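You operate a simulated robot arm through the tools that you are given. There is no shell and no other tool.

You are at the controls of a simulated robot arm. One attempt, no reset.

Task
Stop press A, drain the tank that is over the red line, zero the count and park the key.
Fine: mode OFF and motor at rest before you drain; motor at rest before the key comes out; leave the other tank.

The check looks at the end state, three seconds after you hand in, the way a careful person would. Anything else that was tipped, shoved, dropped, spilled or broken makes it a failure.

Robot
A 7-joint arm with a two-finger parallel gripper, fixed in place. Base frame: the origin is at the foot of the arm, x ahead of it, y to its left, z up. Units: mm, degrees, N and s.
With the tool pointing down near the work surface it reaches from about 440 to 920 mm from the base axis. Its first joint turns from -143.0 to 143.0 degrees. Payload 3 kg.
The TCP is the grasp point between the finger pads, 30 mm short of the fingertips. In the tool frame z runs along the fingers and y along their closing line. Largest opening 94 mm; finger width 28, thickness 10; the body of the gripper, 50 by 96 mm, starts 55 mm behind the TCP.
Orientation is that of the tool frame in the base frame, as a unit quaternion [w, x, y, z]. With the fingers straight down and closing along the base's y, the tool's x points along the base's -x, its y along +y and its z along -z.

Tools
- The arm moves only by the tool arm_command. Its argument "targets" is a list of rows, each a list of 7 numbers: the shift along the tool's x, y, z in mm, then the turn, a rotation vector about the tool's x, y, z in degrees, then the gripper command, from -1 (fully open) to 1 (shut), values between in proportion. In form: [[x, y, z, rx, ry, rz, fingers], ...]. A call has 1 to 20 rows; each row is the pose to reach, as a shift and turn from the pose commanded when the call began, along the tool's axes at that moment. Rows are played at 5 a second. More than 50 mm and 8.6 degrees between two rows, or a gripper value outside its range, and nothing of the call is played. A pose out of reach is approached as far as the arm can. The call stops where the force on the tool passes 40 N (or 10 N more than at its start, if that is more) or the arm is blocked; 0.2 s more then pass. The fingers move at their own pace (about 72 mm/s each) and stop on an object; they squeeze with about 21 N. The grip force told is the motor's: it shows also when the fingers shut on nothing. Time passes only in rows, and 0.2 s behind the last, so rows that repeat a pose let the fingers close. It gives the time, the measured TCP pose, the force on the tool (base axes), the opening and the grip force at its end, in the units of the frame above (readings bear some noise), with the torque about the TCP (base axes, N m) and any sound that the robot's microphone picked up.
- Cameras (640 x 400 px; columns grow to the right, rows downward): "scene" is fixed at [49, 648.4, 1547.4]; the picture's right is [-0.55, -0.84, 0.00], its down [-0.42, 0.27, -0.86] and it looks along [0.72, -0.47, -0.50] (base axes); focal length 333 px, centre (320, 200). "wrist" rides on the gripper at [76, 14, -103] in the tool frame; the picture's right is [-0.18, 0.98, 0.00], its down [-0.75, -0.14, -0.64] and it looks along [-0.63, -0.12, 0.77] (tool axes); focal length 243 px, centre (320, 200). There is no depth. A picture from a camera that has moved, and an enlarged one, comes with that camera's place and axes in the base frame and with its lens.
- camera(camera): a new picture of that camera. The clock stands still meanwhile.
- zoom(camera, box): a new picture of the part [left, top, right, bottom] of that camera's present view, enlarged. The clock stands still meanwhile.
- finish_job(): hands the job in; it is judged then, once.

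Places have to be worked out from the pictures, the camera data and where the tool is seen. Open the gripper and draw the arm clear of the work before you hand the job in, unless the task says otherwise.

The tools are called after "Call:" as name(argument=value, ...) on one line, values as JSON. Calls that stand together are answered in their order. arm_command: Moves the arm, as the interface text tells. Its arguments: {"type":"object","properties":{"targets":{"type":"array"}},"required":["targets"]} The other tools are called the same way: camera (camera) takes a picture; zoom (camera, box) takes an enlarged picture of a part of a camera's view; finish_job () hands the job in.

At the start:

```text
t: 0.0
tcp_pos: [544.5, 72.1, 1246.7]
orientation: [0.001, 0.0, 1.0, -0.001]
force: [-0.4, 0.2, 0.2]
torque: [0.01, -0.02, 0.01]
grip_width: 93.7
grip_force: 0.1
```

scene: 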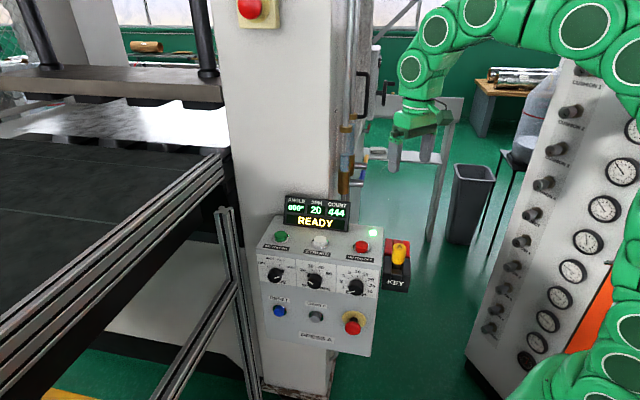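
wrist: 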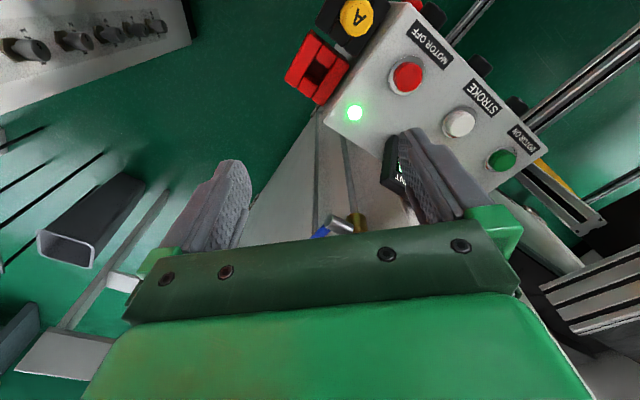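

I start by zooming in on the control box and surroundings to read the labels and find the tanks.

Call:
zoom(camera="scene", box=[240, 180, 420, 360])

Call:
zoom(camera="scene", box=[320, 0, 480, 250])

Call:
zoom(camera="scene", box=[460, 50, 640, 250])

Call:
zoom(camera="wrist", box=[240, 0, 580, 240])

```text
2.22 times, centred on (330, 270) of scene
camera zoom: at [49.0, 648.4, 1547.4], right [-0.55, -0.84, 0.0], down [-0.42, 0.27, -0.86], along [0.72, -0.47, -0.5], focal length 741 px, centre (298, 44)
```

zoom: 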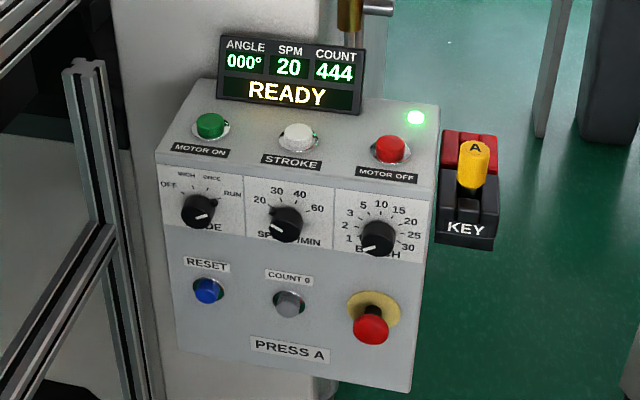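

```text
1.60 times, centred on (400, 125) of scene
camera zoom: at [49.0, 648.4, 1547.4], right [-0.55, -0.84, 0.0], down [-0.42, 0.27, -0.86], along [0.72, -0.47, -0.5], focal length 533 px, centre (192, 320)
```

zoom: 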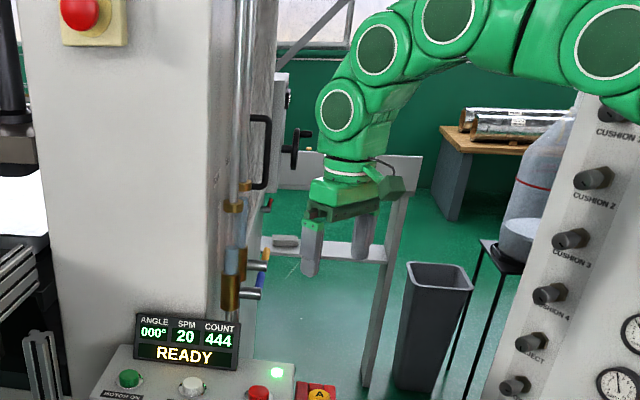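

```text
2.00 times, centred on (550, 150) of scene
camera zoom: at [49.0, 648.4, 1547.4], right [-0.55, -0.84, 0.0], down [-0.42, 0.27, -0.86], along [0.72, -0.47, -0.5], focal length 667 px, centre (-140, 300)
```

zoom: 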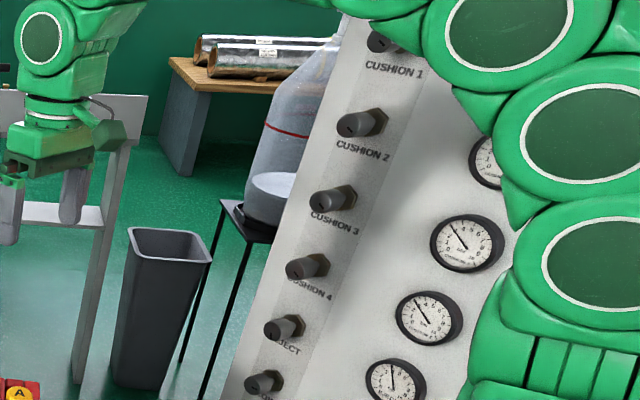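

```text
1.67 times, centred on (410, 120) of wrist
camera zoom: at [468.6, 86.7, 1347.5], right [0.18, 0.98, 0.0], down [0.75, -0.14, 0.64], along [0.63, -0.12, -0.77], focal length 404 px, centre (170, 333)
```

zoom: 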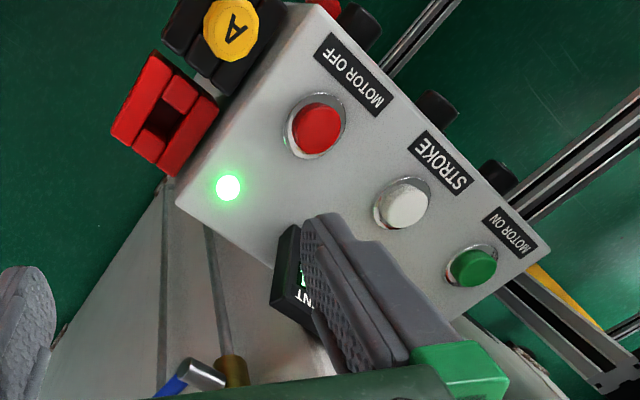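

The box is turned 45° (its face looks toward -x,+y): MOTOR OFF is at about (564,180,1010) and MOTOR ON at about (722,338,1005). Next I zoom in on the vessels by the column, the key holders and the wall behind.

Call:
zoom(camera="scene", box=[325, 100, 405, 210])

Call:
zoom(camera="scene", box=[350, 220, 430, 310])

Call:
zoom(camera="scene", box=[320, 0, 400, 110])

Call:
zoom(camera="wrist", box=[260, 160, 420, 260])

Call:
zoom(camera="wrist", box=[260, 0, 420, 120])

```text
3.64 times, centred on (365, 155) of scene
camera zoom: at [49.0, 648.4, 1547.4], right [-0.55, -0.84, 0.0], down [-0.42, 0.27, -0.86], along [0.72, -0.47, -0.5], focal length 1212 px, centre (156, 364)
```

zoom: 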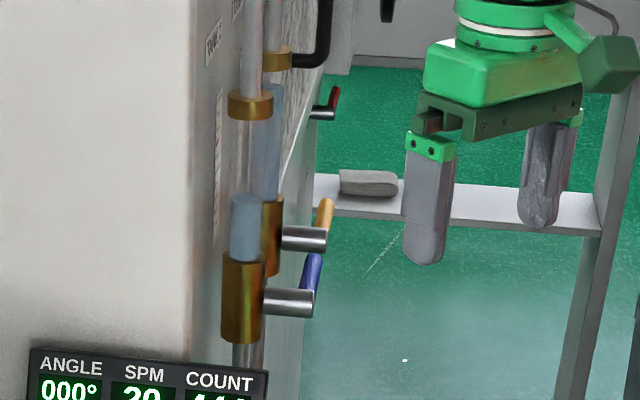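

```text
4.44 times, centred on (390, 265) of scene
camera zoom: at [49.0, 648.4, 1547.4], right [-0.55, -0.84, 0.0], down [-0.42, 0.27, -0.86], along [0.72, -0.47, -0.5], focal length 1481 px, centre (9, -89)
```

zoom: 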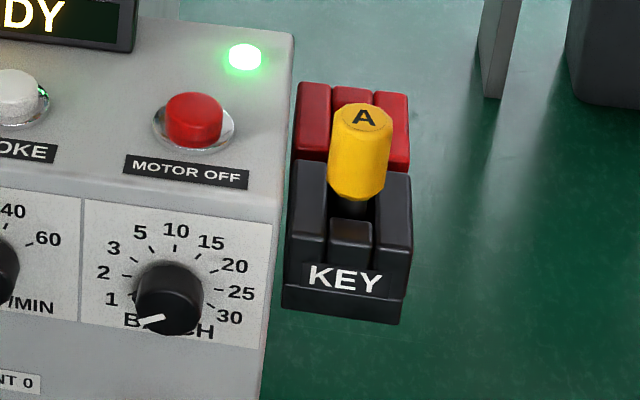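

```text
3.64 times, centred on (360, 55) of scene
camera zoom: at [49.0, 648.4, 1547.4], right [-0.55, -0.84, 0.0], down [-0.42, 0.27, -0.86], along [0.72, -0.47, -0.5], focal length 1212 px, centre (174, 727)
```

zoom: 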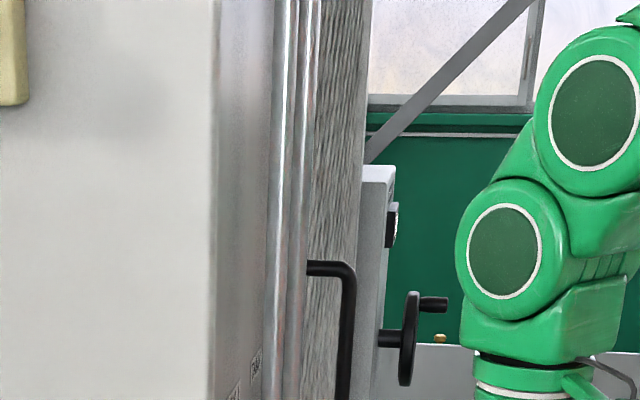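

```text
4.00 times, centred on (340, 210) of wrist
camera zoom: at [468.6, 86.7, 1347.5], right [0.18, 0.98, 0.0], down [0.75, -0.14, 0.64], along [0.63, -0.12, -0.77], focal length 970 px, centre (240, 160)
```

zoom: 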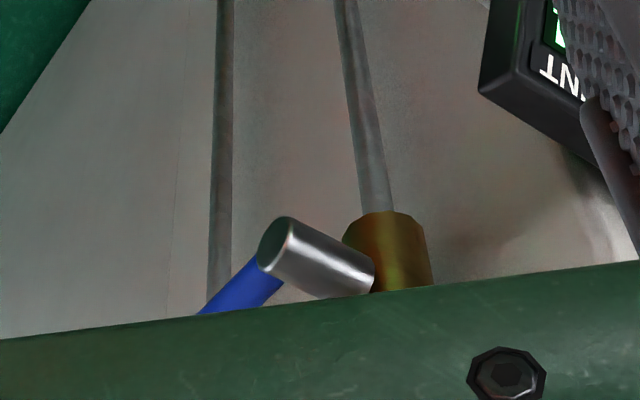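

```text
3.33 times, centred on (340, 60) of wrist
camera zoom: at [468.6, 86.7, 1347.5], right [0.18, 0.98, 0.0], down [0.75, -0.14, 0.64], along [0.63, -0.12, -0.77], focal length 809 px, centre (253, 667)
```

zoom: 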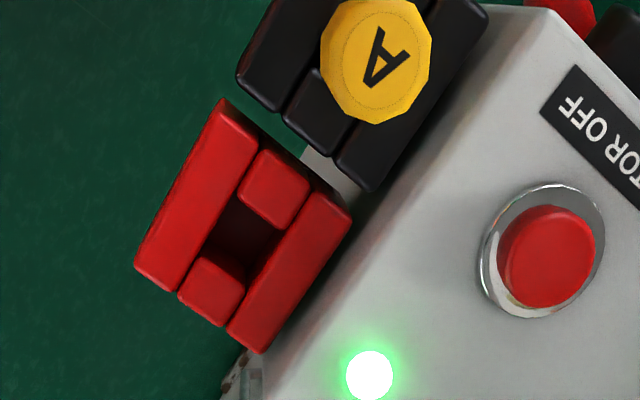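

The two sight-glass tanks are beside the column at about (760,97,1070), and their blue and orange levers stick out on the right. I tilt the tool forward and draw back so the wrist camera can look at them.

Call:
arm_command(targets=[[13, -14, 13, 0, -8, 0, -1], [26, -28, 27, 0, -16, 0, -1], [39, -43, 40, 0, -24, 0, -1], [52, -57, 54, 0, -32, 0, -1], [64, -72, 67, 0, -40, 0, -1]])

Call:
camera(camera="wrist")

Call:
camera(camera="scene")

```text
t: 1.2
tcp_pos: [482.4, -2.0, 1179.7]
orientation: [0.343, 0.0, 0.939, -0.001]
force: [-0.5, -0.8, -0.9]
torque: [0.01, 0.02, 0.0]
grip_width: 94.0
grip_force: 0.0
```

```text
taken
camera wrist: at [357.9, 13.4, 1207.4], right [0.14, 0.98, 0.12], down [0.16, -0.14, 0.98], along [0.98, -0.12, -0.18], focal length 243 px, centre (320, 200)
```

wrist: 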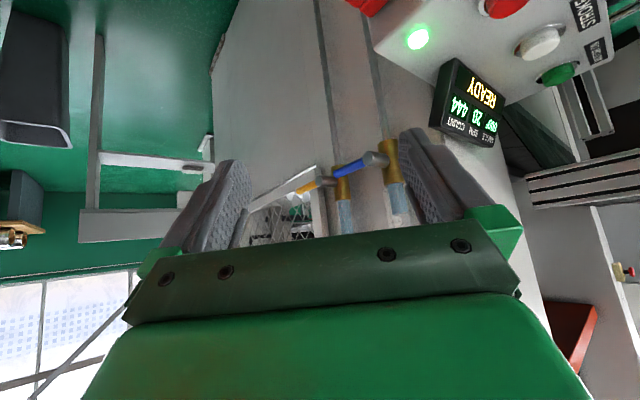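

```text
taken
```

scene: 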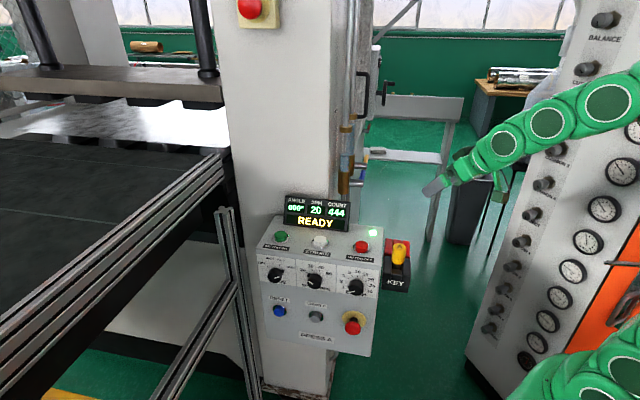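

The gripper body hides the view and the picture is upside down. I roll the tool half a turn so the camera rides above it.

Call:
arm_command(targets=[[0, 0, 0, 0, 0, -8.5, -1], [0, 0, 0, 0, 0, -17, -1], [0, 0, 0, 0, 0, -25.5, -1], [0, 0, 0, 0, 0, -34, -1], [0, 0, 0, 0, 0, -42.5, -1], [0, 0, 0, 0, 0, -51, -1], [0, 0, 0, 0, 0, -59.5, -1], [0, 0, 0, 0, 0, -68, -1], [0, 0, 0, 0, 0, -76.5, -1], [0, 0, 0, 0, 0, -85, -1], [0, 0, 0, 0, 0, -93.5, -1], [0, 0, 0, 0, 0, -102, -1], [0, 0, 0, 0, 0, -110.5, -1], [0, 0, 0, 0, 0, -119, -1], [0, 0, 0, 0, 0, -127.5, -1], [0, 0, 0, 0, 0, -136, -1], [0, 0, 0, 0, 0, -144.5, -1], [0, 0, 0, 0, 0, -153, -1], [0, 0, 0, 0, 0, -161.5, -1], [0, 0, 0, 0, 0, -170, -1]])

Call:
camera(camera="wrist")

Call:
camera(camera="scene")

```text
t: 5.4
tcp_pos: [481.6, -1.6, 1178.6]
orientation: [-0.029, 0.936, -0.08, 0.341]
force: [-0.3, -0.8, -0.1]
torque: [0.01, -0.01, -0.01]
grip_width: 94.3
grip_force: 0.0
```

```text
taken
camera wrist: at [470.2, -27.5, 1302.9], right [-0.27, -0.94, -0.22], down [-0.96, 0.27, 0.03], along [0.03, 0.22, -0.97], focal length 243 px, centre (320, 200)
```

wrist: 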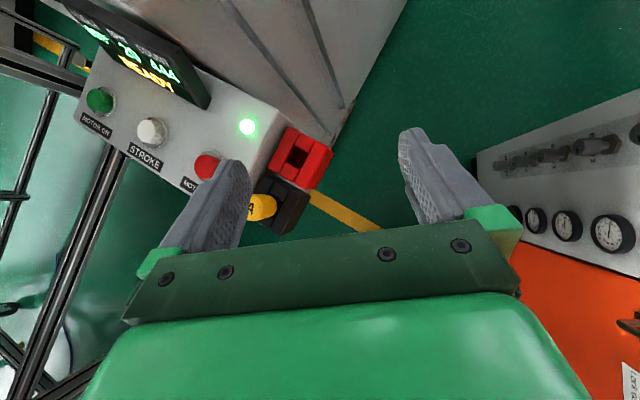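

```text
taken
```

scene: 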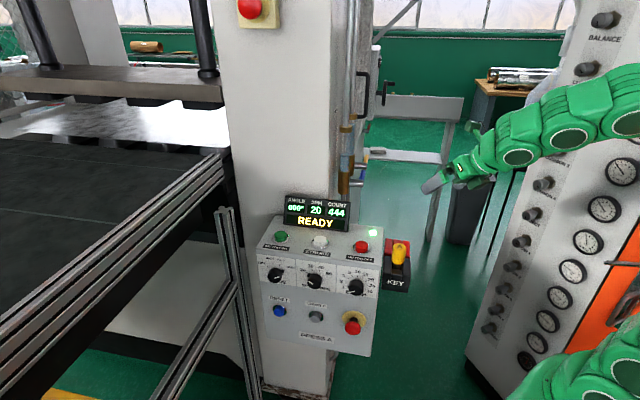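

Rolling works. I finish the half turn, then tilt the tool to horizontal.

Call:
arm_command(targets=[[0, 0, 0, 0, 0, -5, -1], [0, 0, 0, 0, 0, -10, -1]])

Call:
arm_command(targets=[[0, 10, 0, 0, 8, 0, -1], [0, 20, 0, 0, 16, 0, -1], [0, 30, 0, 0, 24, 0, -1], [0, 40, 0, 0, 32, 0, -1], [0, 50, 0, 0, 41, 0, -1], [0, 60, 0, 0, 50, 0, -1]])

Call:
arm_command(targets=[[0, 5, 0, 8, 0, 0, -1], [0, 10, 0, 16, 0, 0, -1], [0, 15, 0, 24, 0, 0, -1], [0, 20, 0, 32, 0, 0, -1], [0, 30, 0, 40, 0, 0, -1], [0, 30, 0, 45, 0, 0, -1]])

Call:
camera(camera="wrist")

Call:
camera(camera="scene")

```text
t: 6.0
tcp_pos: [479.5, -1.3, 1177.8]
orientation: [0.001, 0.939, 0.001, 0.343]
force: [-0.9, 0.6, 0.7]
torque: [0.02, -0.01, 0.03]
grip_width: 94.0
grip_force: 0.0
```

```text
refused: row 5 steps farther than a row can; nothing moved
```

```text
t: 7.4
tcp_pos: [498.3, 79.6, 1221.6]
orientation: [-0.327, 0.885, 0.105, 0.314]
force: [0.5, 0.8, 0.0]
torque: [0.03, 0.02, 0.0]
grip_width: 93.9
grip_force: 0.0
out of reach, approached as far as the arm can: row 4, 5, 6
```

```text
taken
camera wrist: at [512.2, 1.1, 1321.2], right [0.24, -0.75, -0.62], down [-0.96, -0.29, -0.02], along [-0.16, 0.6, -0.79], focal length 243 px, centre (320, 200)
```

wrist: 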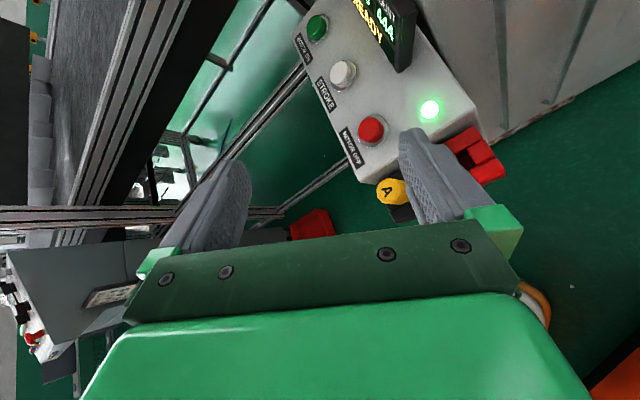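

```text
taken
```

scene: 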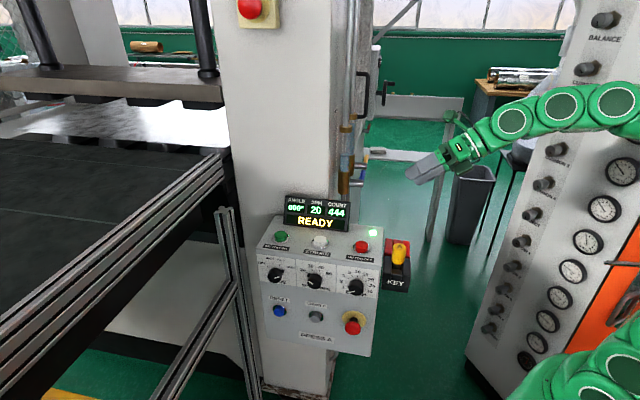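

The third call started from the wrong orientation, so I recompute. I drive directly to a horizontal tool looking along (0.7,0.7) at the column's right face, with the camera on top.

Call:
arm_command(targets=[[3.1, 19.2, -8.1, 0.71, 5.3, -5.07, -1], [6.3, 38.4, -16.3, 1.42, 10.6, -10.1, -1], [9.4, 57.6, -24.4, 2.13, 15.9, -15.2, -1], [12.5, 76.9, -32.5, 2.84, 21.2, -20.3, -1], [15.6, 96, -40.6, 3.55, 26.5, -25.4, -1], [18.8, 115, -48.8, 4.26, 31.8, -30.4, -1], [21.9, 134.5, -56.9, 4.97, 37.1, -35.5, -1]])

Call:
camera(camera="wrist")

Call:
camera(camera="scene")

```text
t: 9.0
tcp_pos: [546.8, -69.2, 1201.7]
orientation: [-0.261, 0.655, 0.259, 0.66]
force: [-8.2, 4.1, 3.4]
torque: [-0.17, 0.17, -0.52]
grip_width: 93.9
grip_force: 0.1
out of reach, approached as far as the arm can: row 1, 2, 3, 4, 5
```

```text
taken
camera wrist: at [481.2, -149.9, 1276.6], right [0.67, -0.71, -0.18], down [-0.56, -0.33, -0.76], along [0.48, 0.62, -0.63], focal length 243 px, centre (320, 200)
```

wrist: 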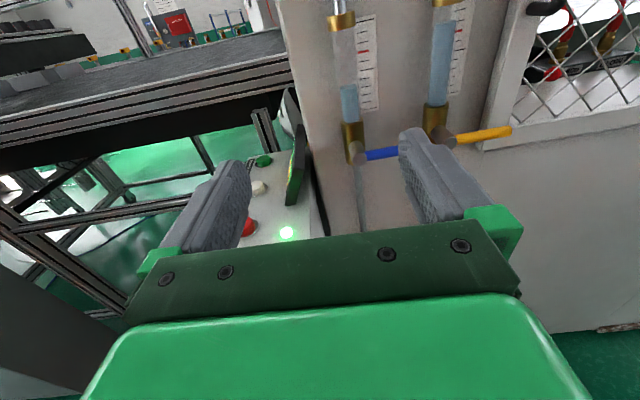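

```text
taken
```

scene: 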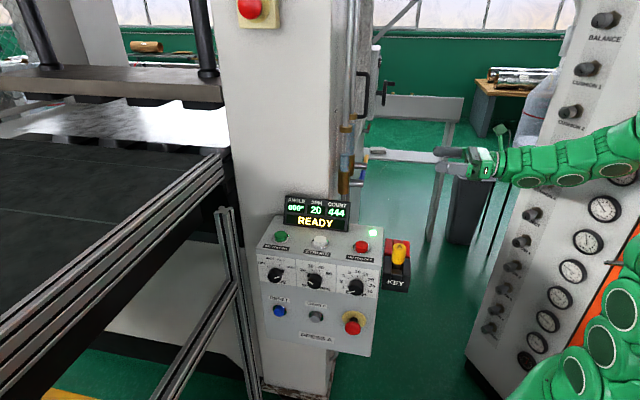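

The tanks are well in view now. I zoom in on their levels, red lines and levers.

Call:
zoom(camera="wrist", box=[310, 0, 530, 180])

Call:
zoom(camera="wrist", box=[400, 0, 480, 70])

Call:
arm_command(targets=[[0, 0, 0, 0, 0, 0, -1]])

```text
2.22 times, centred on (420, 90) of wrist
camera zoom: at [481.2, -149.9, 1276.6], right [0.67, -0.71, -0.18], down [-0.56, -0.33, -0.76], along [0.48, 0.62, -0.63], focal length 539 px, centre (98, 444)
```

zoom: 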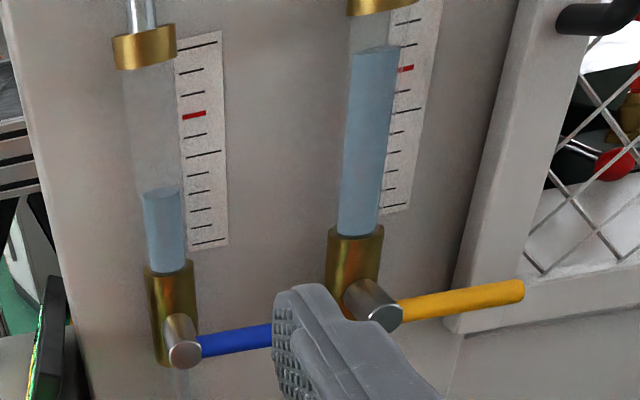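

```text
5.71 times, centred on (440, 35) of wrist
camera zoom: at [481.2, -149.9, 1276.6], right [0.67, -0.71, -0.18], down [-0.56, -0.33, -0.76], along [0.48, 0.62, -0.63], focal length 1386 px, centre (-366, 1143)
```

zoom: 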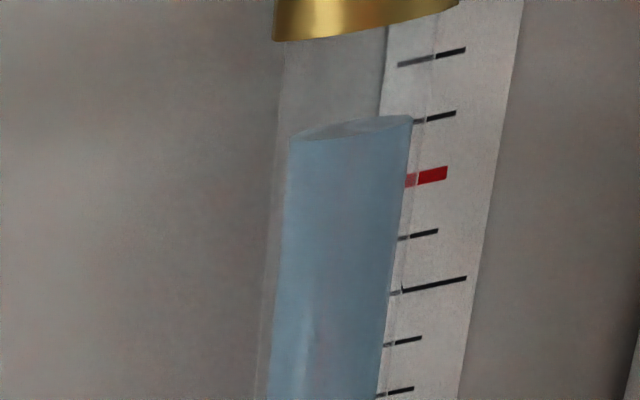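

```text
t: 9.4
tcp_pos: [542.6, -61.9, 1198.9]
orientation: [-0.27, 0.653, 0.272, 0.653]
force: [0.7, -0.4, -0.1]
torque: [-0.02, -0.01, 0.0]
grip_width: 93.9
grip_force: 0.1
```

The right tank, with the orange lever, is above its red line. The left one, with the blue lever, is well below, so orange is the one to drain: stem end about (815,-38,1088), lever tip about (876,-98,1088), horizontal. The press must stop first, so I swing round to the front of the panel to read its dials.

Call:
arm_command(targets=[[0, -23.8, 8.4, -8.2, 0, 0, -1], [0, -47.6, 16.7, -16.4, 0, 0, -1], [0, -71.3, 25, -24.6, 0, 0, -1], [0, -95.1, 33.4, -32.8, 0, 0, -1], [0, -118.9, 41.8, -41, 0, 0, -1], [0, -142.7, 50.1, -49.2, 0, 0, -1], [0, -166.5, 58.5, -57.4, 0, 0, -1], [0, -190.2, 66.8, -65.6, 0, 0, -1], [0, -214, 75.2, -73.8, 0, 0, -1], [0, -237.8, 83.5, -82, 0, 0, -1], [0, -261.6, 91.9, -90, 0, 0, -1]])

Call:
camera(camera="wrist")

Call:
camera(camera="scene")

```text
t: 12.0
tcp_pos: [604.8, 119.9, 1103.9]
orientation: [0.089, 0.765, -0.175, 0.613]
force: [-0.2, 0.0, 0.2]
torque: [0.0, 0.03, 0.03]
grip_width: 93.9
grip_force: 0.1
out of reach, approached as far as the arm can: row 1, 2, 3, 4, 5, 6, 7, 8, 9, 10, 11
stopped in row 11: the arm was blocked; the commanded pose is now the measured one
```

```text
taken
camera wrist: at [520.1, 131.3, 1200.1], right [-0.4, -0.88, -0.26], down [-0.67, 0.47, -0.57], along [0.62, -0.06, -0.78], focal length 243 px, centre (320, 200)
```

wrist: 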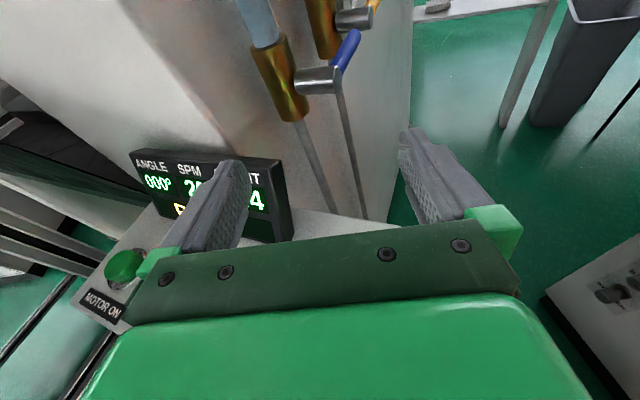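

```text
taken
```

scene: 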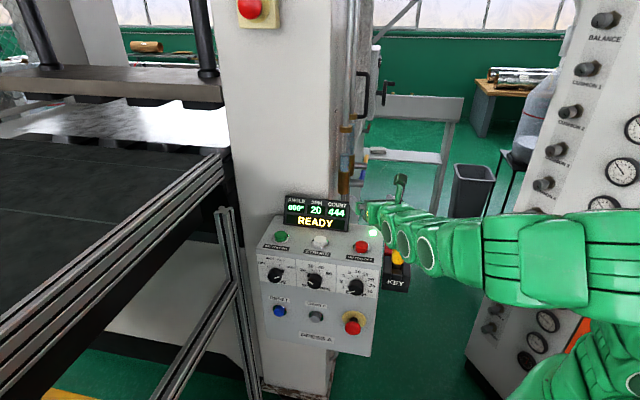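

The arm ran into a joint limit with this roll and sank toward the box, but the force reading shows no contact. I rise and draw back first, then roll back to the starting side.

Call:
arm_command(targets=[[29, 11, -19, 0, 0, 0, -1], [58, 22, -38, 0, 0, 0, -1], [88, 33, -57, 0, 0, 0, -1], [117, 44, -77, 0, 0, 0, -1], [146, 55, -96, 0, 0, 0, -1]])

```text
t: 13.0
tcp_pos: [566.6, 121.5, 1022.3]
orientation: [0.059, 0.849, -0.244, 0.466]
force: [-30.8, 4.6, 136.9]
torque: [1.46, 4.16, 2.82]
grip_width: 94.2
grip_force: 0.0
out of reach, approached as far as the arm can: row 1, 2, 3
stopped in row 5: the force on the tool passed its limit at 117 N (the readings are from after the stop); the commanded pose is now the measured one
```

The arm went down instead of up and is pressing on something with over 100 N. I look before moving again.

Call:
camera(camera="wrist")

Call:
camera(camera="scene")

Call:
zoom(camera="scene", box=[260, 170, 460, 310])

```text
taken
camera wrist: at [516.0, 116.9, 1139.4], right [-0.55, -0.79, -0.27], down [-0.76, 0.61, -0.24], along [0.36, 0.08, -0.93], focal length 243 px, centre (320, 200)
```

wrist: 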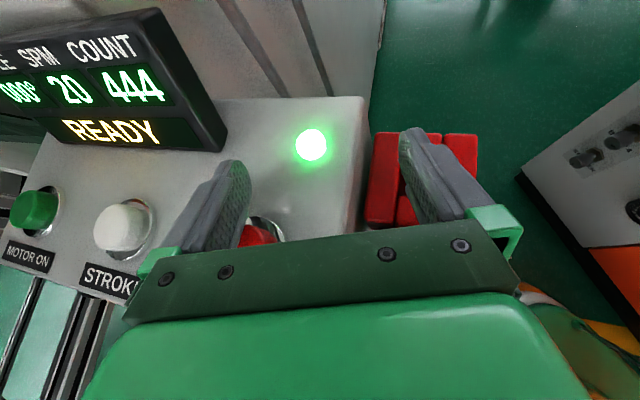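

```text
taken
```

scene: 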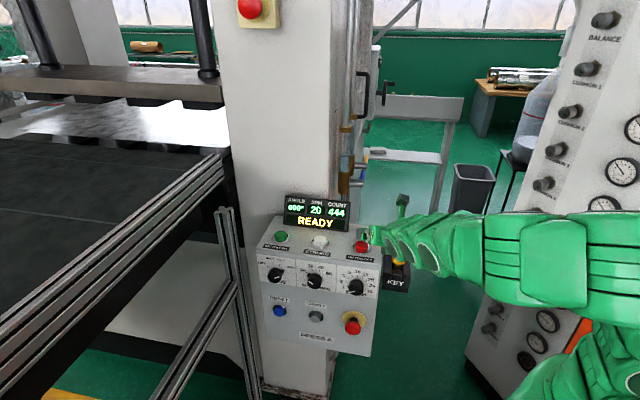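

```text
2.86 times, centred on (360, 240) of scene
camera zoom: at [49.0, 648.4, 1547.4], right [-0.55, -0.84, 0.0], down [-0.42, 0.27, -0.86], along [0.72, -0.47, -0.5], focal length 952 px, centre (206, 86)
```

zoom: 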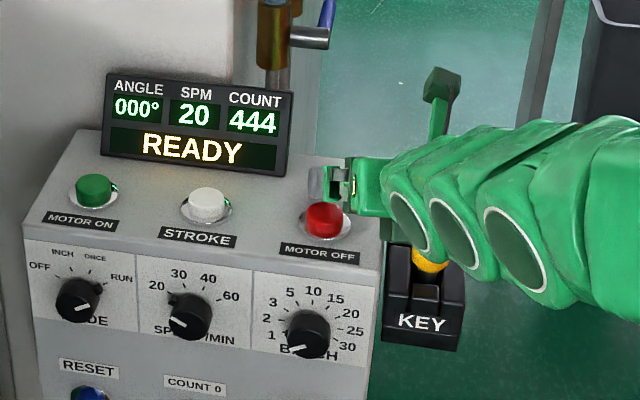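

The pads straddle the MOTOR OFF corner, and the gripper is pressing on the box or key from above. I back out in small steps, turning toward the orientation that was reachable at t=6.

Call:
arm_command(targets=[[16.4, -2.5, -11.2, 3.8, -4.0, -5.8, -1], [32.8, -5.1, -22.4, 7.7, -8.1, -11.6, -1]])

```text
t: 13.6
tcp_pos: [564.2, 124.1, 1063.1]
orientation: [0.032, 0.903, -0.129, 0.409]
force: [-0.4, -0.3, -0.9]
torque: [0.0, -0.01, 0.03]
grip_width: 94.0
grip_force: 0.1
```

Free again with no force. I keep rising along the same turn.

Call:
arm_command(targets=[[16, 17, -28.4, 2.1, -2.2, -3.2, -1], [32, 33.8, -56.8, 4.2, -4.5, -6.3, -1], [48, 50.7, -85.3, 6.4, -6.7, -9.5, -1], [64.1, 67.6, -113.7, 8.5, -9, -12.7, -1]])

Call:
camera(camera="scene")

Call:
zoom(camera="scene", box=[260, 170, 460, 310])

Call:
camera(camera="wrist")

```text
t: 14.6
tcp_pos: [505.9, 65.0, 1181.7]
orientation: [-0.001, 0.941, 0.0, 0.339]
force: [0.6, 0.0, -0.6]
torque: [0.01, 0.01, -0.04]
grip_width: 94.0
grip_force: 0.1
```

```text
taken
```

scene: 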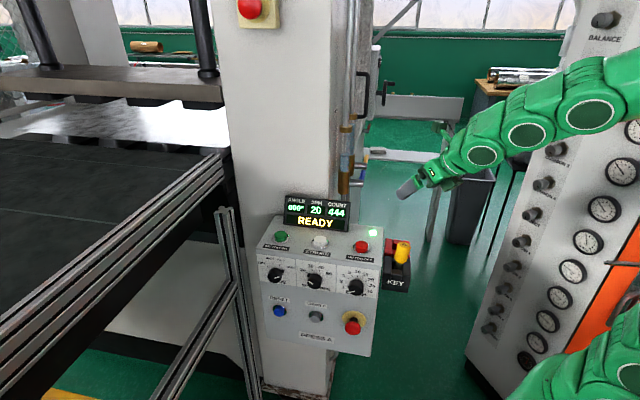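

```text
2.86 times, centred on (360, 240) of scene
camera zoom: at [49.0, 648.4, 1547.4], right [-0.55, -0.84, 0.0], down [-0.42, 0.27, -0.86], along [0.72, -0.47, -0.5], focal length 952 px, centre (206, 86)
```

zoom: 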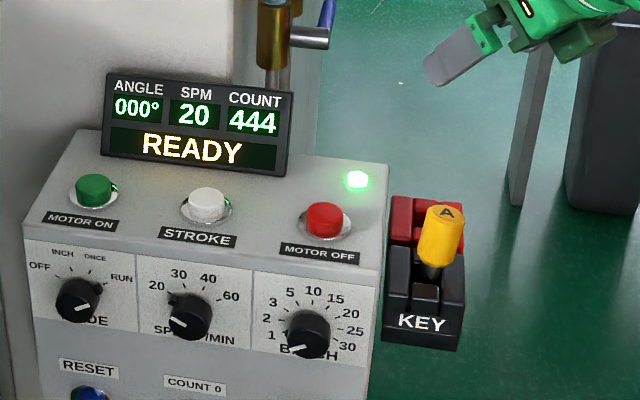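

```text
taken
camera wrist: at [498.1, 50.3, 1308.9], right [-0.14, -0.98, -0.12], down [-0.99, 0.14, 0.01], along [0.0, 0.12, -0.99], focal length 243 px, centre (320, 200)
```

wrist: 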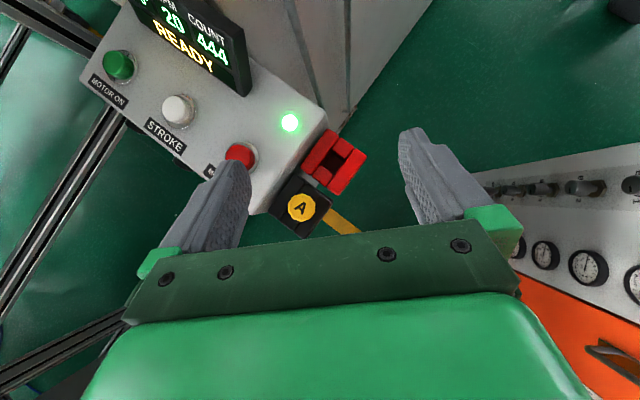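

I compare the key with the earlier picture, using the same zoom box.

Call:
zoom(camera="scene", box=[350, 220, 430, 310])

Call:
zoom(camera="wrist", box=[220, 100, 400, 240])

Call:
zoom(camera="scene", box=[255, 240, 345, 300])

```text
4.44 times, centred on (390, 265) of scene
camera zoom: at [49.0, 648.4, 1547.4], right [-0.55, -0.84, 0.0], down [-0.42, 0.27, -0.86], along [0.72, -0.47, -0.5], focal length 1481 px, centre (9, -89)
```

zoom: 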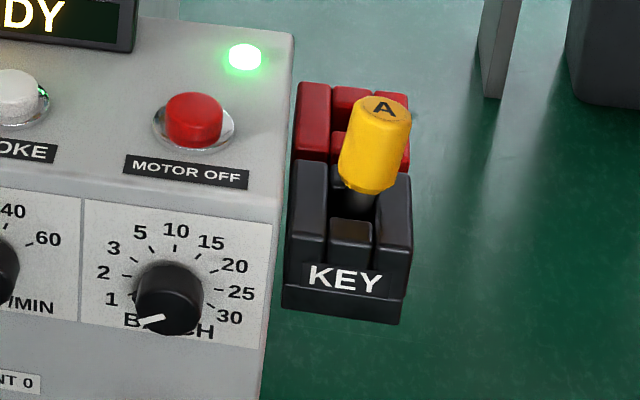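

```text
2.86 times, centred on (310, 170) of wrist
camera zoom: at [498.1, 50.3, 1308.9], right [-0.14, -0.98, -0.12], down [-0.99, 0.14, 0.01], along [0.0, 0.12, -0.99], focal length 693 px, centre (349, 286)
```

zoom: 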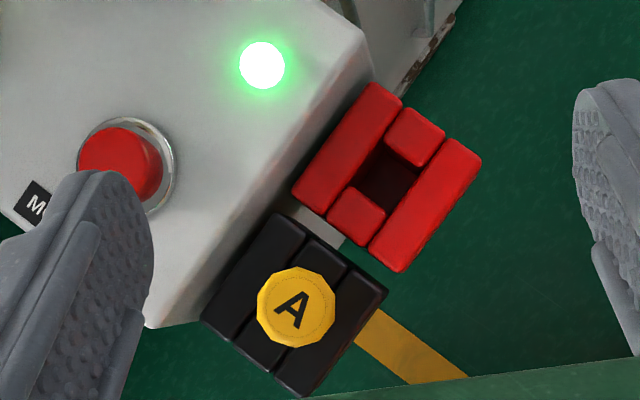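

```text
6.67 times, centred on (300, 270) of scene
camera zoom: at [49.0, 648.4, 1547.4], right [-0.55, -0.84, 0.0], down [-0.42, 0.27, -0.86], along [0.72, -0.47, -0.5], focal length 2222 px, centre (453, -267)
```

zoom: 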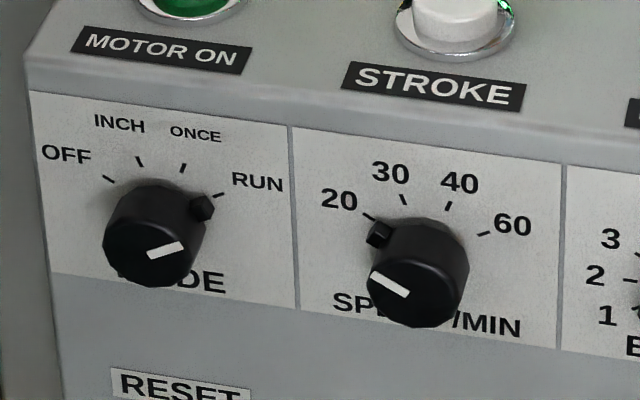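

The key leans a little but is still in its socket. The MODE knob is at RUN, with OFF roughly 120° counter-clockwise. I roll the tool back to the starting side, away from the joint limit.

Call:
arm_command(targets=[[0, 0, 0, 0, 0, 8.5, -1], [0, 0, 0, 0, 0, 17, -1], [0, 0, 0, 0, 0, 25.5, -1], [0, 0, 0, 0, 0, 34, -1], [0, 0, 0, 0, 0, 42.5, -1], [0, 0, 0, 0, 0, 51, -1], [0, 0, 0, 0, 0, 59.5, -1], [0, 0, 0, 0, 0, 68, -1], [0, 0, 0, 0, 0, 76.5, -1], [0, 0, 0, 0, 0, 85, -1], [0, 0, 0, 0, 0, 93.5, -1], [0, 0, 0, 0, 0, 102, -1], [0, 0, 0, 0, 0, 110.5, -1], [0, 0, 0, 0, 0, 119, -1], [0, 0, 0, 0, 0, 127.5, -1], [0, 0, 0, 0, 0, 136, -1], [0, 0, 0, 0, 0, 144.5, -1], [0, 0, 0, 0, 0, 153, -1], [0, 0, 0, 0, 0, 161.5, -1], [0, 0, 0, 0, 0, 170, -1]])

```text
t: 18.8
tcp_pos: [504.7, 75.2, 1174.1]
orientation: [0.33, -0.08, 0.94, -0.004]
force: [-0.3, -0.6, 1.1]
torque: [0.01, 0.03, -0.04]
grip_width: 93.6
grip_force: 0.0
```

Next I turn the tool straight down, square to the box, above the MOTOR OFF button.

Call:
arm_command(targets=[[-4.5, 10.8, 7.5, 1.66, 4.13, 5.84, -1], [-9, 21.5, 15, 3.3, 8.3, 11.7, -1], [-13.4, 32.3, 22.6, 5, 12.4, 17.5, 0], [-17.9, 43, 30.1, 6.6, 16.5, 23.4, 1], [-22.4, 53.8, 37.7, 8.3, 20.7, 29.2, 1], [-26.9, 64.6, 45.2, 9.9, 24.8, 35.1, 1], [-31.3, 75.4, 52.7, 11.6, 28.9, 40.9, 1], [-35.8, 86.1, 60.3, 13.2, 33.1, 46.8, 1], [-40.3, 96.9, 67.8, 14.9, 37.2, 52.6, 1]])

Call:
camera(camera="wrist")

Call:
camera(camera="scene")

```text
t: 20.8
tcp_pos: [566.5, 168.1, 1143.0]
orientation: [0.02, 0.389, 0.921, -0.017]
force: [-0.9, -0.6, -1.3]
torque: [0.02, 0.02, -0.01]
grip_width: 0.1
grip_force: 21.4
```

```text
taken
camera wrist: at [521.2, 238.9, 1241.3], right [0.83, 0.55, -0.01], down [0.41, -0.61, 0.68], along [0.37, -0.57, -0.73], focal length 243 px, centre (320, 200)
```

wrist: 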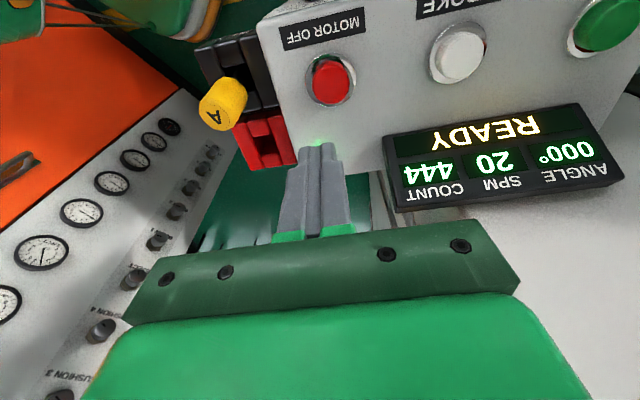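

```text
taken
```

scene: 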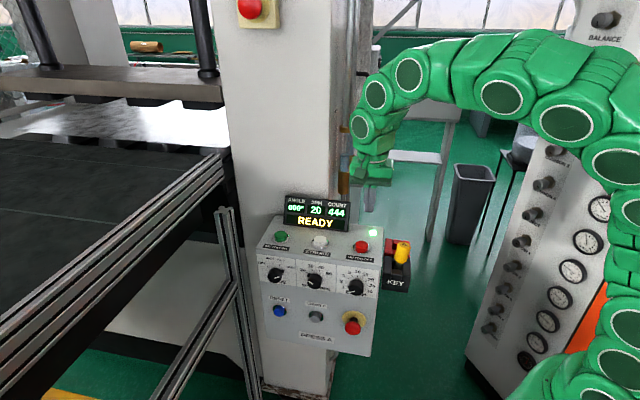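

The wrist view puts MOTOR OFF at about (566,183,1008), which agrees with the first fix. I lower the closed fingertips to just above it.

Call:
arm_command(targets=[[5, 4, 29, -0.3, 1, 0, 1], [10, 8, 58, -0.6, 2, 0, 1], [15.9, 12.6, 85, -0.9, 2.9, 0, 1]])

Call:
camera(camera="wrist")

Call:
zoom(camera="scene", box=[260, 150, 460, 310])

```text
t: 21.6
tcp_pos: [567.9, 183.4, 1058.6]
orientation: [-0.001, 0.388, 0.922, 0.0]
force: [0.0, 0.7, -0.4]
torque: [-0.03, -0.01, 0.0]
grip_width: 0.1
grip_force: 21.0
```

```text
taken
camera wrist: at [525.0, 248.5, 1159.2], right [0.83, 0.55, 0.0], down [0.43, -0.64, 0.64], along [0.35, -0.54, -0.77], focal length 243 px, centre (320, 200)
```

wrist: 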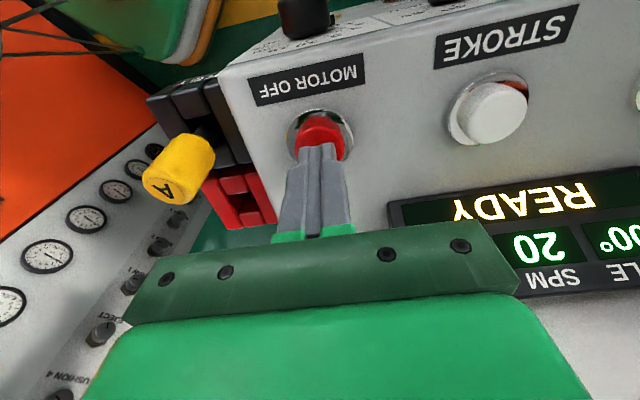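

```text
2.50 times, centred on (360, 230) of scene
camera zoom: at [49.0, 648.4, 1547.4], right [-0.55, -0.84, 0.0], down [-0.42, 0.27, -0.86], along [0.72, -0.47, -0.5], focal length 833 px, centre (220, 125)
```

zoom: 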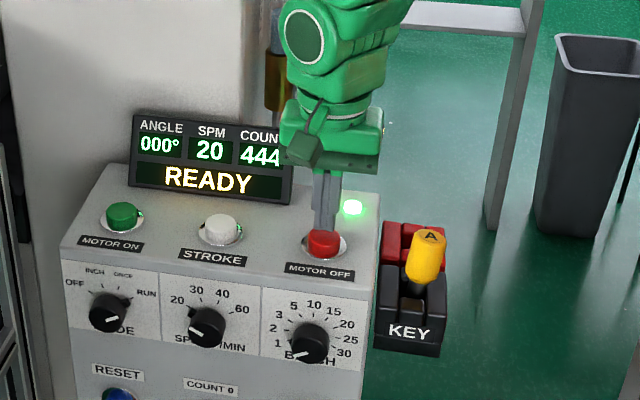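

The fingertips sit centered over MOTOR OFF, about 20 mm above it. I press down slowly and watch the force.

Call:
arm_command(targets=[[0, 0, 6, 0, 0, 0, 1], [0, 0, 12, 0, 0, 0, 1], [0, 0, 17, 0, 0, 0, 1], [0, 0, 20, 0, 0, 0, 1], [0, 0, 23, 0, 0, 0, 1], [0, 0, 26, 0, 0, 0, 1], [0, 0, 29, 0, 0, 0, 1], [0, 0, 32, 0, 0, 0, 1]])

Call:
zoom(camera="scene", box=[260, 150, 460, 310])

```text
t: 22.8
tcp_pos: [566.7, 182.9, 1040.1]
orientation: [0.002, 0.388, 0.922, 0.001]
force: [-2.4, -1.8, 10.1]
torque: [-0.09, 0.07, -0.07]
grip_width: 0.3
grip_force: 20.8
heard: click
stopped in row 6: the force on the tool passed its limit at 45 N (the readings are from after the stop); the commanded pose is now the measured one
```

```text
2.50 times, centred on (360, 230) of scene
camera zoom: at [49.0, 648.4, 1547.4], right [-0.55, -0.84, 0.0], down [-0.42, 0.27, -0.86], along [0.72, -0.47, -0.5], focal length 833 px, centre (220, 125)
```

zoom: 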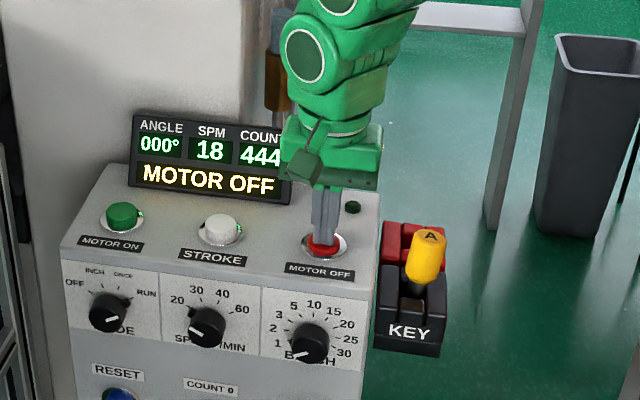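

The display reads MOTOR OFF and SPM is running down. I rise, then begin swinging out in front of the panel while tilting the tool toward horizontal.

Call:
arm_command(targets=[[0, 0, -40, 0, 0, 0, 1], [0, 0, -85, 0, 0, 0, 1], [0, 0, -130, 0, 0, 0, 1], [26, 9, -130, 0, -7.5, 0, 1], [52, 18, -130, 0, -15, 0, 1], [78, 27, -130, 0, -22.5, 0, 1], [104, 36, -130, 0, -30, 0, 1], [130, 45, -130, 0, -37.5, 0, 1], [156, 55, -130, 0, -45, 0, 1]])

Call:
camera(camera="scene")

```text
t: 24.8
tcp_pos: [497.0, 330.7, 1168.4]
orientation: [0.355, 0.358, 0.851, -0.148]
force: [-0.4, -0.1, 0.4]
torque: [0.03, 0.01, 0.03]
grip_width: 0.0
grip_force: 20.8
```

```text
taken
```

scene: 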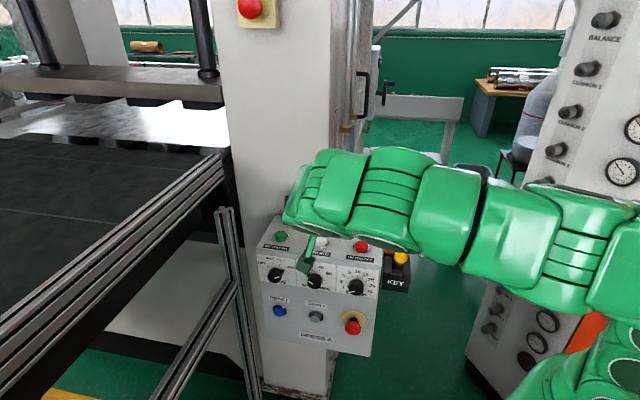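

No trouble there. I finish the tilt to horizontal and the move to the panel front.

Call:
arm_command(targets=[[18.6, 9, -18.6, 0, -7.5, 0, 1], [37, 18, -37, 0, -15, 0, 1], [56, 27, -56, 0, -22.5, 0, 1], [74, 36, -74, 0, -30, 0, 0], [93, 45, -93, 0, -37.5, 0, -1], [111.5, 54.4, -111.5, 0, -45, 0, -1]])

Call:
camera(camera="scene")

Call:
camera(camera="wrist")

```text
t: 26.2
tcp_pos: [433.9, 477.1, 1168.9]
orientation: [0.651, 0.28, 0.648, -0.28]
force: [-7.0, 4.7, -0.9]
torque: [-0.02, -0.02, 0.2]
grip_width: 93.9
grip_force: 0.1
```

```text
taken
```

scene: 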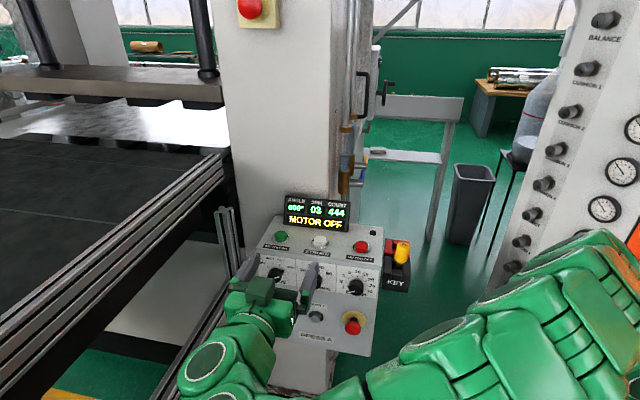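

```text
taken
camera wrist: at [374.2, 561.7, 1091.4], right [0.71, 0.67, 0.18], down [-0.55, 0.37, 0.75], along [0.44, -0.64, 0.63], focal length 243 px, centre (320, 200)
```

wrist: 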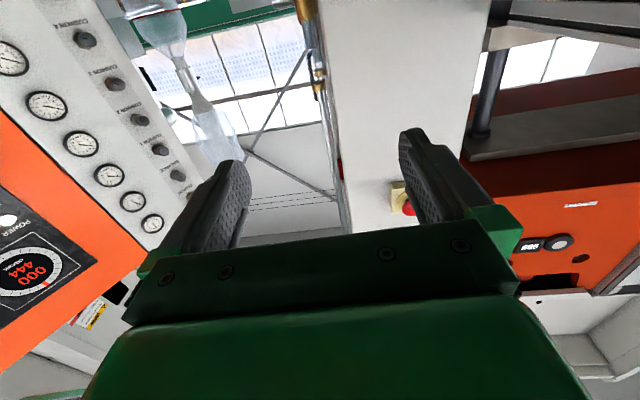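

SPM is down to 03 and still falling. I lower the horizontal tool in front of the panel to look at the dials.

Call:
arm_command(targets=[[38, 0, 0, 0, 0, 0, -1], [76, 0, 0, 0, 0, 0, -1], [114, 0, 0, 0, 0, 0, -1], [152, 0, 0, 0, 0, 0, -1], [190, 0, 0, 0, 0, 0, -1], [228, 0, 0, 0, 0, 0, -1], [266, 0, 0, 0, 0, 0, -1]])

Call:
camera(camera="scene")

Call:
camera(camera="wrist")

```text
t: 27.8
tcp_pos: [424.6, 483.2, 900.4]
orientation: [0.652, 0.275, 0.651, -0.275]
force: [0.1, 0.3, -0.2]
torque: [0.0, -0.02, 0.03]
grip_width: 94.1
grip_force: 0.0
```

```text
taken
```

scene: 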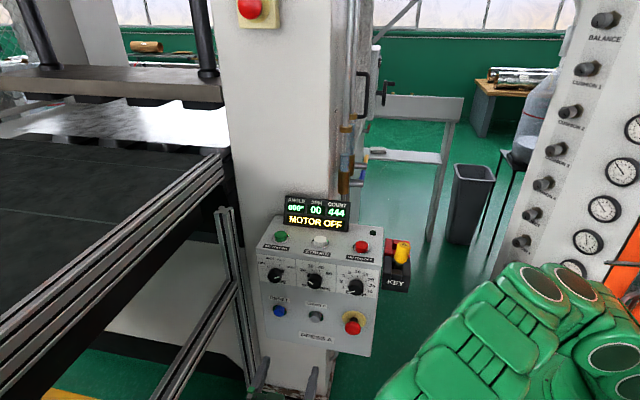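

```text
taken
camera wrist: at [363.2, 567.6, 823.0], right [0.7, 0.69, 0.19], down [-0.55, 0.36, 0.75], along [0.45, -0.63, 0.63], focal length 243 px, centre (320, 200)
```

wrist: 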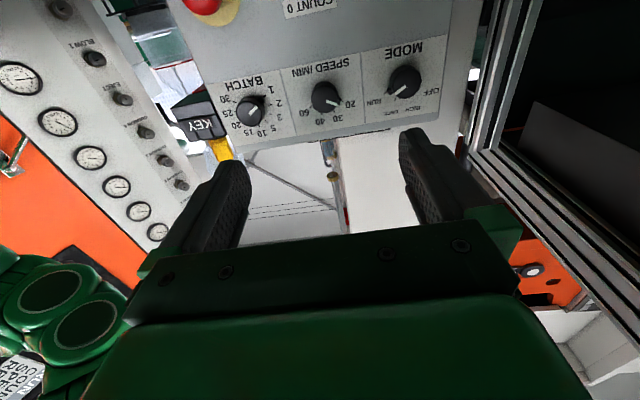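

SPM reads 00, so the motor is at rest. I zoom in on the MODE knob from this side.

Call:
zoom(camera="wrist", box=[340, 20, 480, 140])

Call:
zoom(camera="wrist", box=[160, 0, 460, 170])

Call:
zoom(camera="scene", box=[250, 180, 420, 350])

```text
3.33 times, centred on (410, 80) of wrist
camera zoom: at [363.2, 567.6, 823.0], right [0.7, 0.69, 0.19], down [-0.55, 0.36, 0.75], along [0.45, -0.63, 0.63], focal length 809 px, centre (20, 600)
```

zoom: 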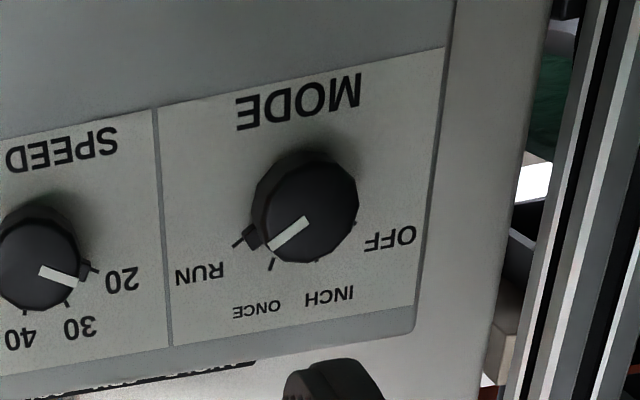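

```text
2.13 times, centred on (310, 85) of wrist
camera zoom: at [363.2, 567.6, 823.0], right [0.7, 0.69, 0.19], down [-0.55, 0.36, 0.75], along [0.45, -0.63, 0.63], focal length 518 px, centre (341, 445)
```

zoom: 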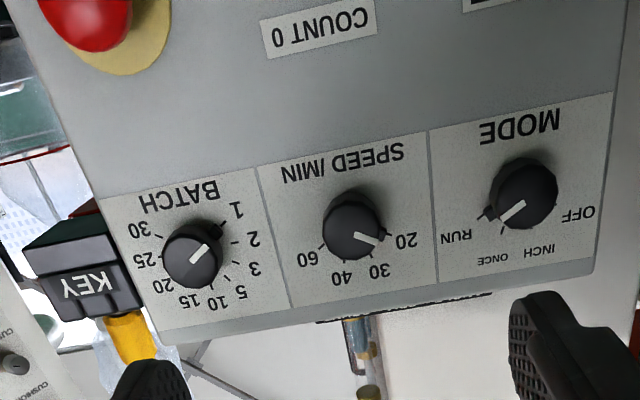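

```text
2.35 times, centred on (335, 265) of scene
camera zoom: at [49.0, 648.4, 1547.4], right [-0.55, -0.84, 0.0], down [-0.42, 0.27, -0.86], along [0.72, -0.47, -0.5], focal length 784 px, centre (285, 47)
```

zoom: 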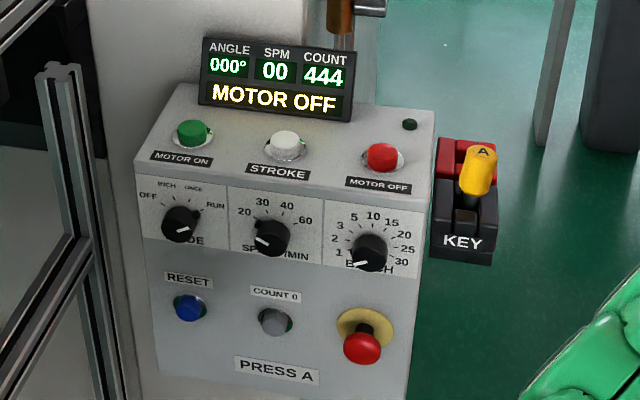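

MODE knob front center works out to about (669,390,930), and the panel face is near n=-222 along its normal. At a safe distance I roll the tool +60° so the pads straddle the knob square to its pointer nub.

Call:
arm_command(targets=[[0, 0, 0, 0, 0, 8, -1], [0, 0, 0, 0, 0, 16, -1], [0, 0, 0, 0, 0, 24, -1], [0, 0, 0, 0, 0, 32, -1], [0, 0, 0, 0, 0, 40, -1], [0, 0, 0, 0, 0, 48, -1], [0, 0, 0, 0, 0, 54, -1], [0, 0, 0, 0, 0, 60, -1]])

Call:
camera(camera="wrist")

Call:
camera(camera="scene")

```text
t: 29.6
tcp_pos: [466.4, 478.6, 997.4]
orientation: [0.698, 0.514, 0.498, 0.025]
force: [-0.5, -0.4, -0.1]
torque: [-0.01, 0.03, 0.0]
grip_width: 94.2
grip_force: 0.1
out of reach, approached as far as the arm can: row 5, 6, 7, 8
```

```text
taken
camera wrist: at [437.1, 598.6, 958.2], right [0.38, 0.36, 0.85], down [-0.91, -0.03, 0.41], along [0.18, -0.93, 0.32], focal length 243 px, centre (320, 200)
```

wrist: 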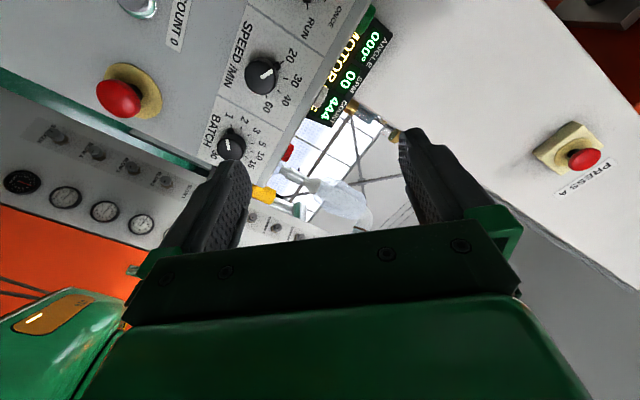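

```text
taken
```

scene: 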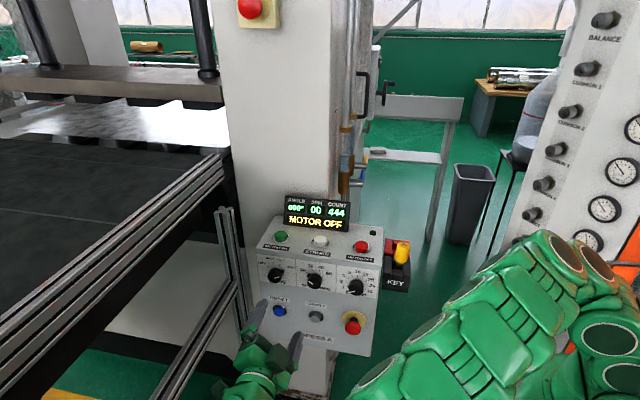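

Roll in that direction reaches a joint limit after about 35°. The knob can be gripped just as well half a turn the other way, so I roll back first.

Call:
arm_command(targets=[[0, 0, 0, 0, 0, -8, -1], [0, 0, 0, 0, 0, -16, -1], [0, 0, 0, 0, 0, -24, -1], [0, 0, 0, 0, 0, -32, -1], [0, 0, 0, 0, 0, -40, -1], [0, 0, 0, 0, 0, -48, -1]])

```text
t: 31.0
tcp_pos: [467.7, 477.6, 991.7]
orientation: [0.647, 0.266, 0.664, -0.262]
force: [-0.3, 0.9, 0.2]
torque: [-0.02, -0.01, 0.01]
grip_width: 93.8
grip_force: 0.0
```

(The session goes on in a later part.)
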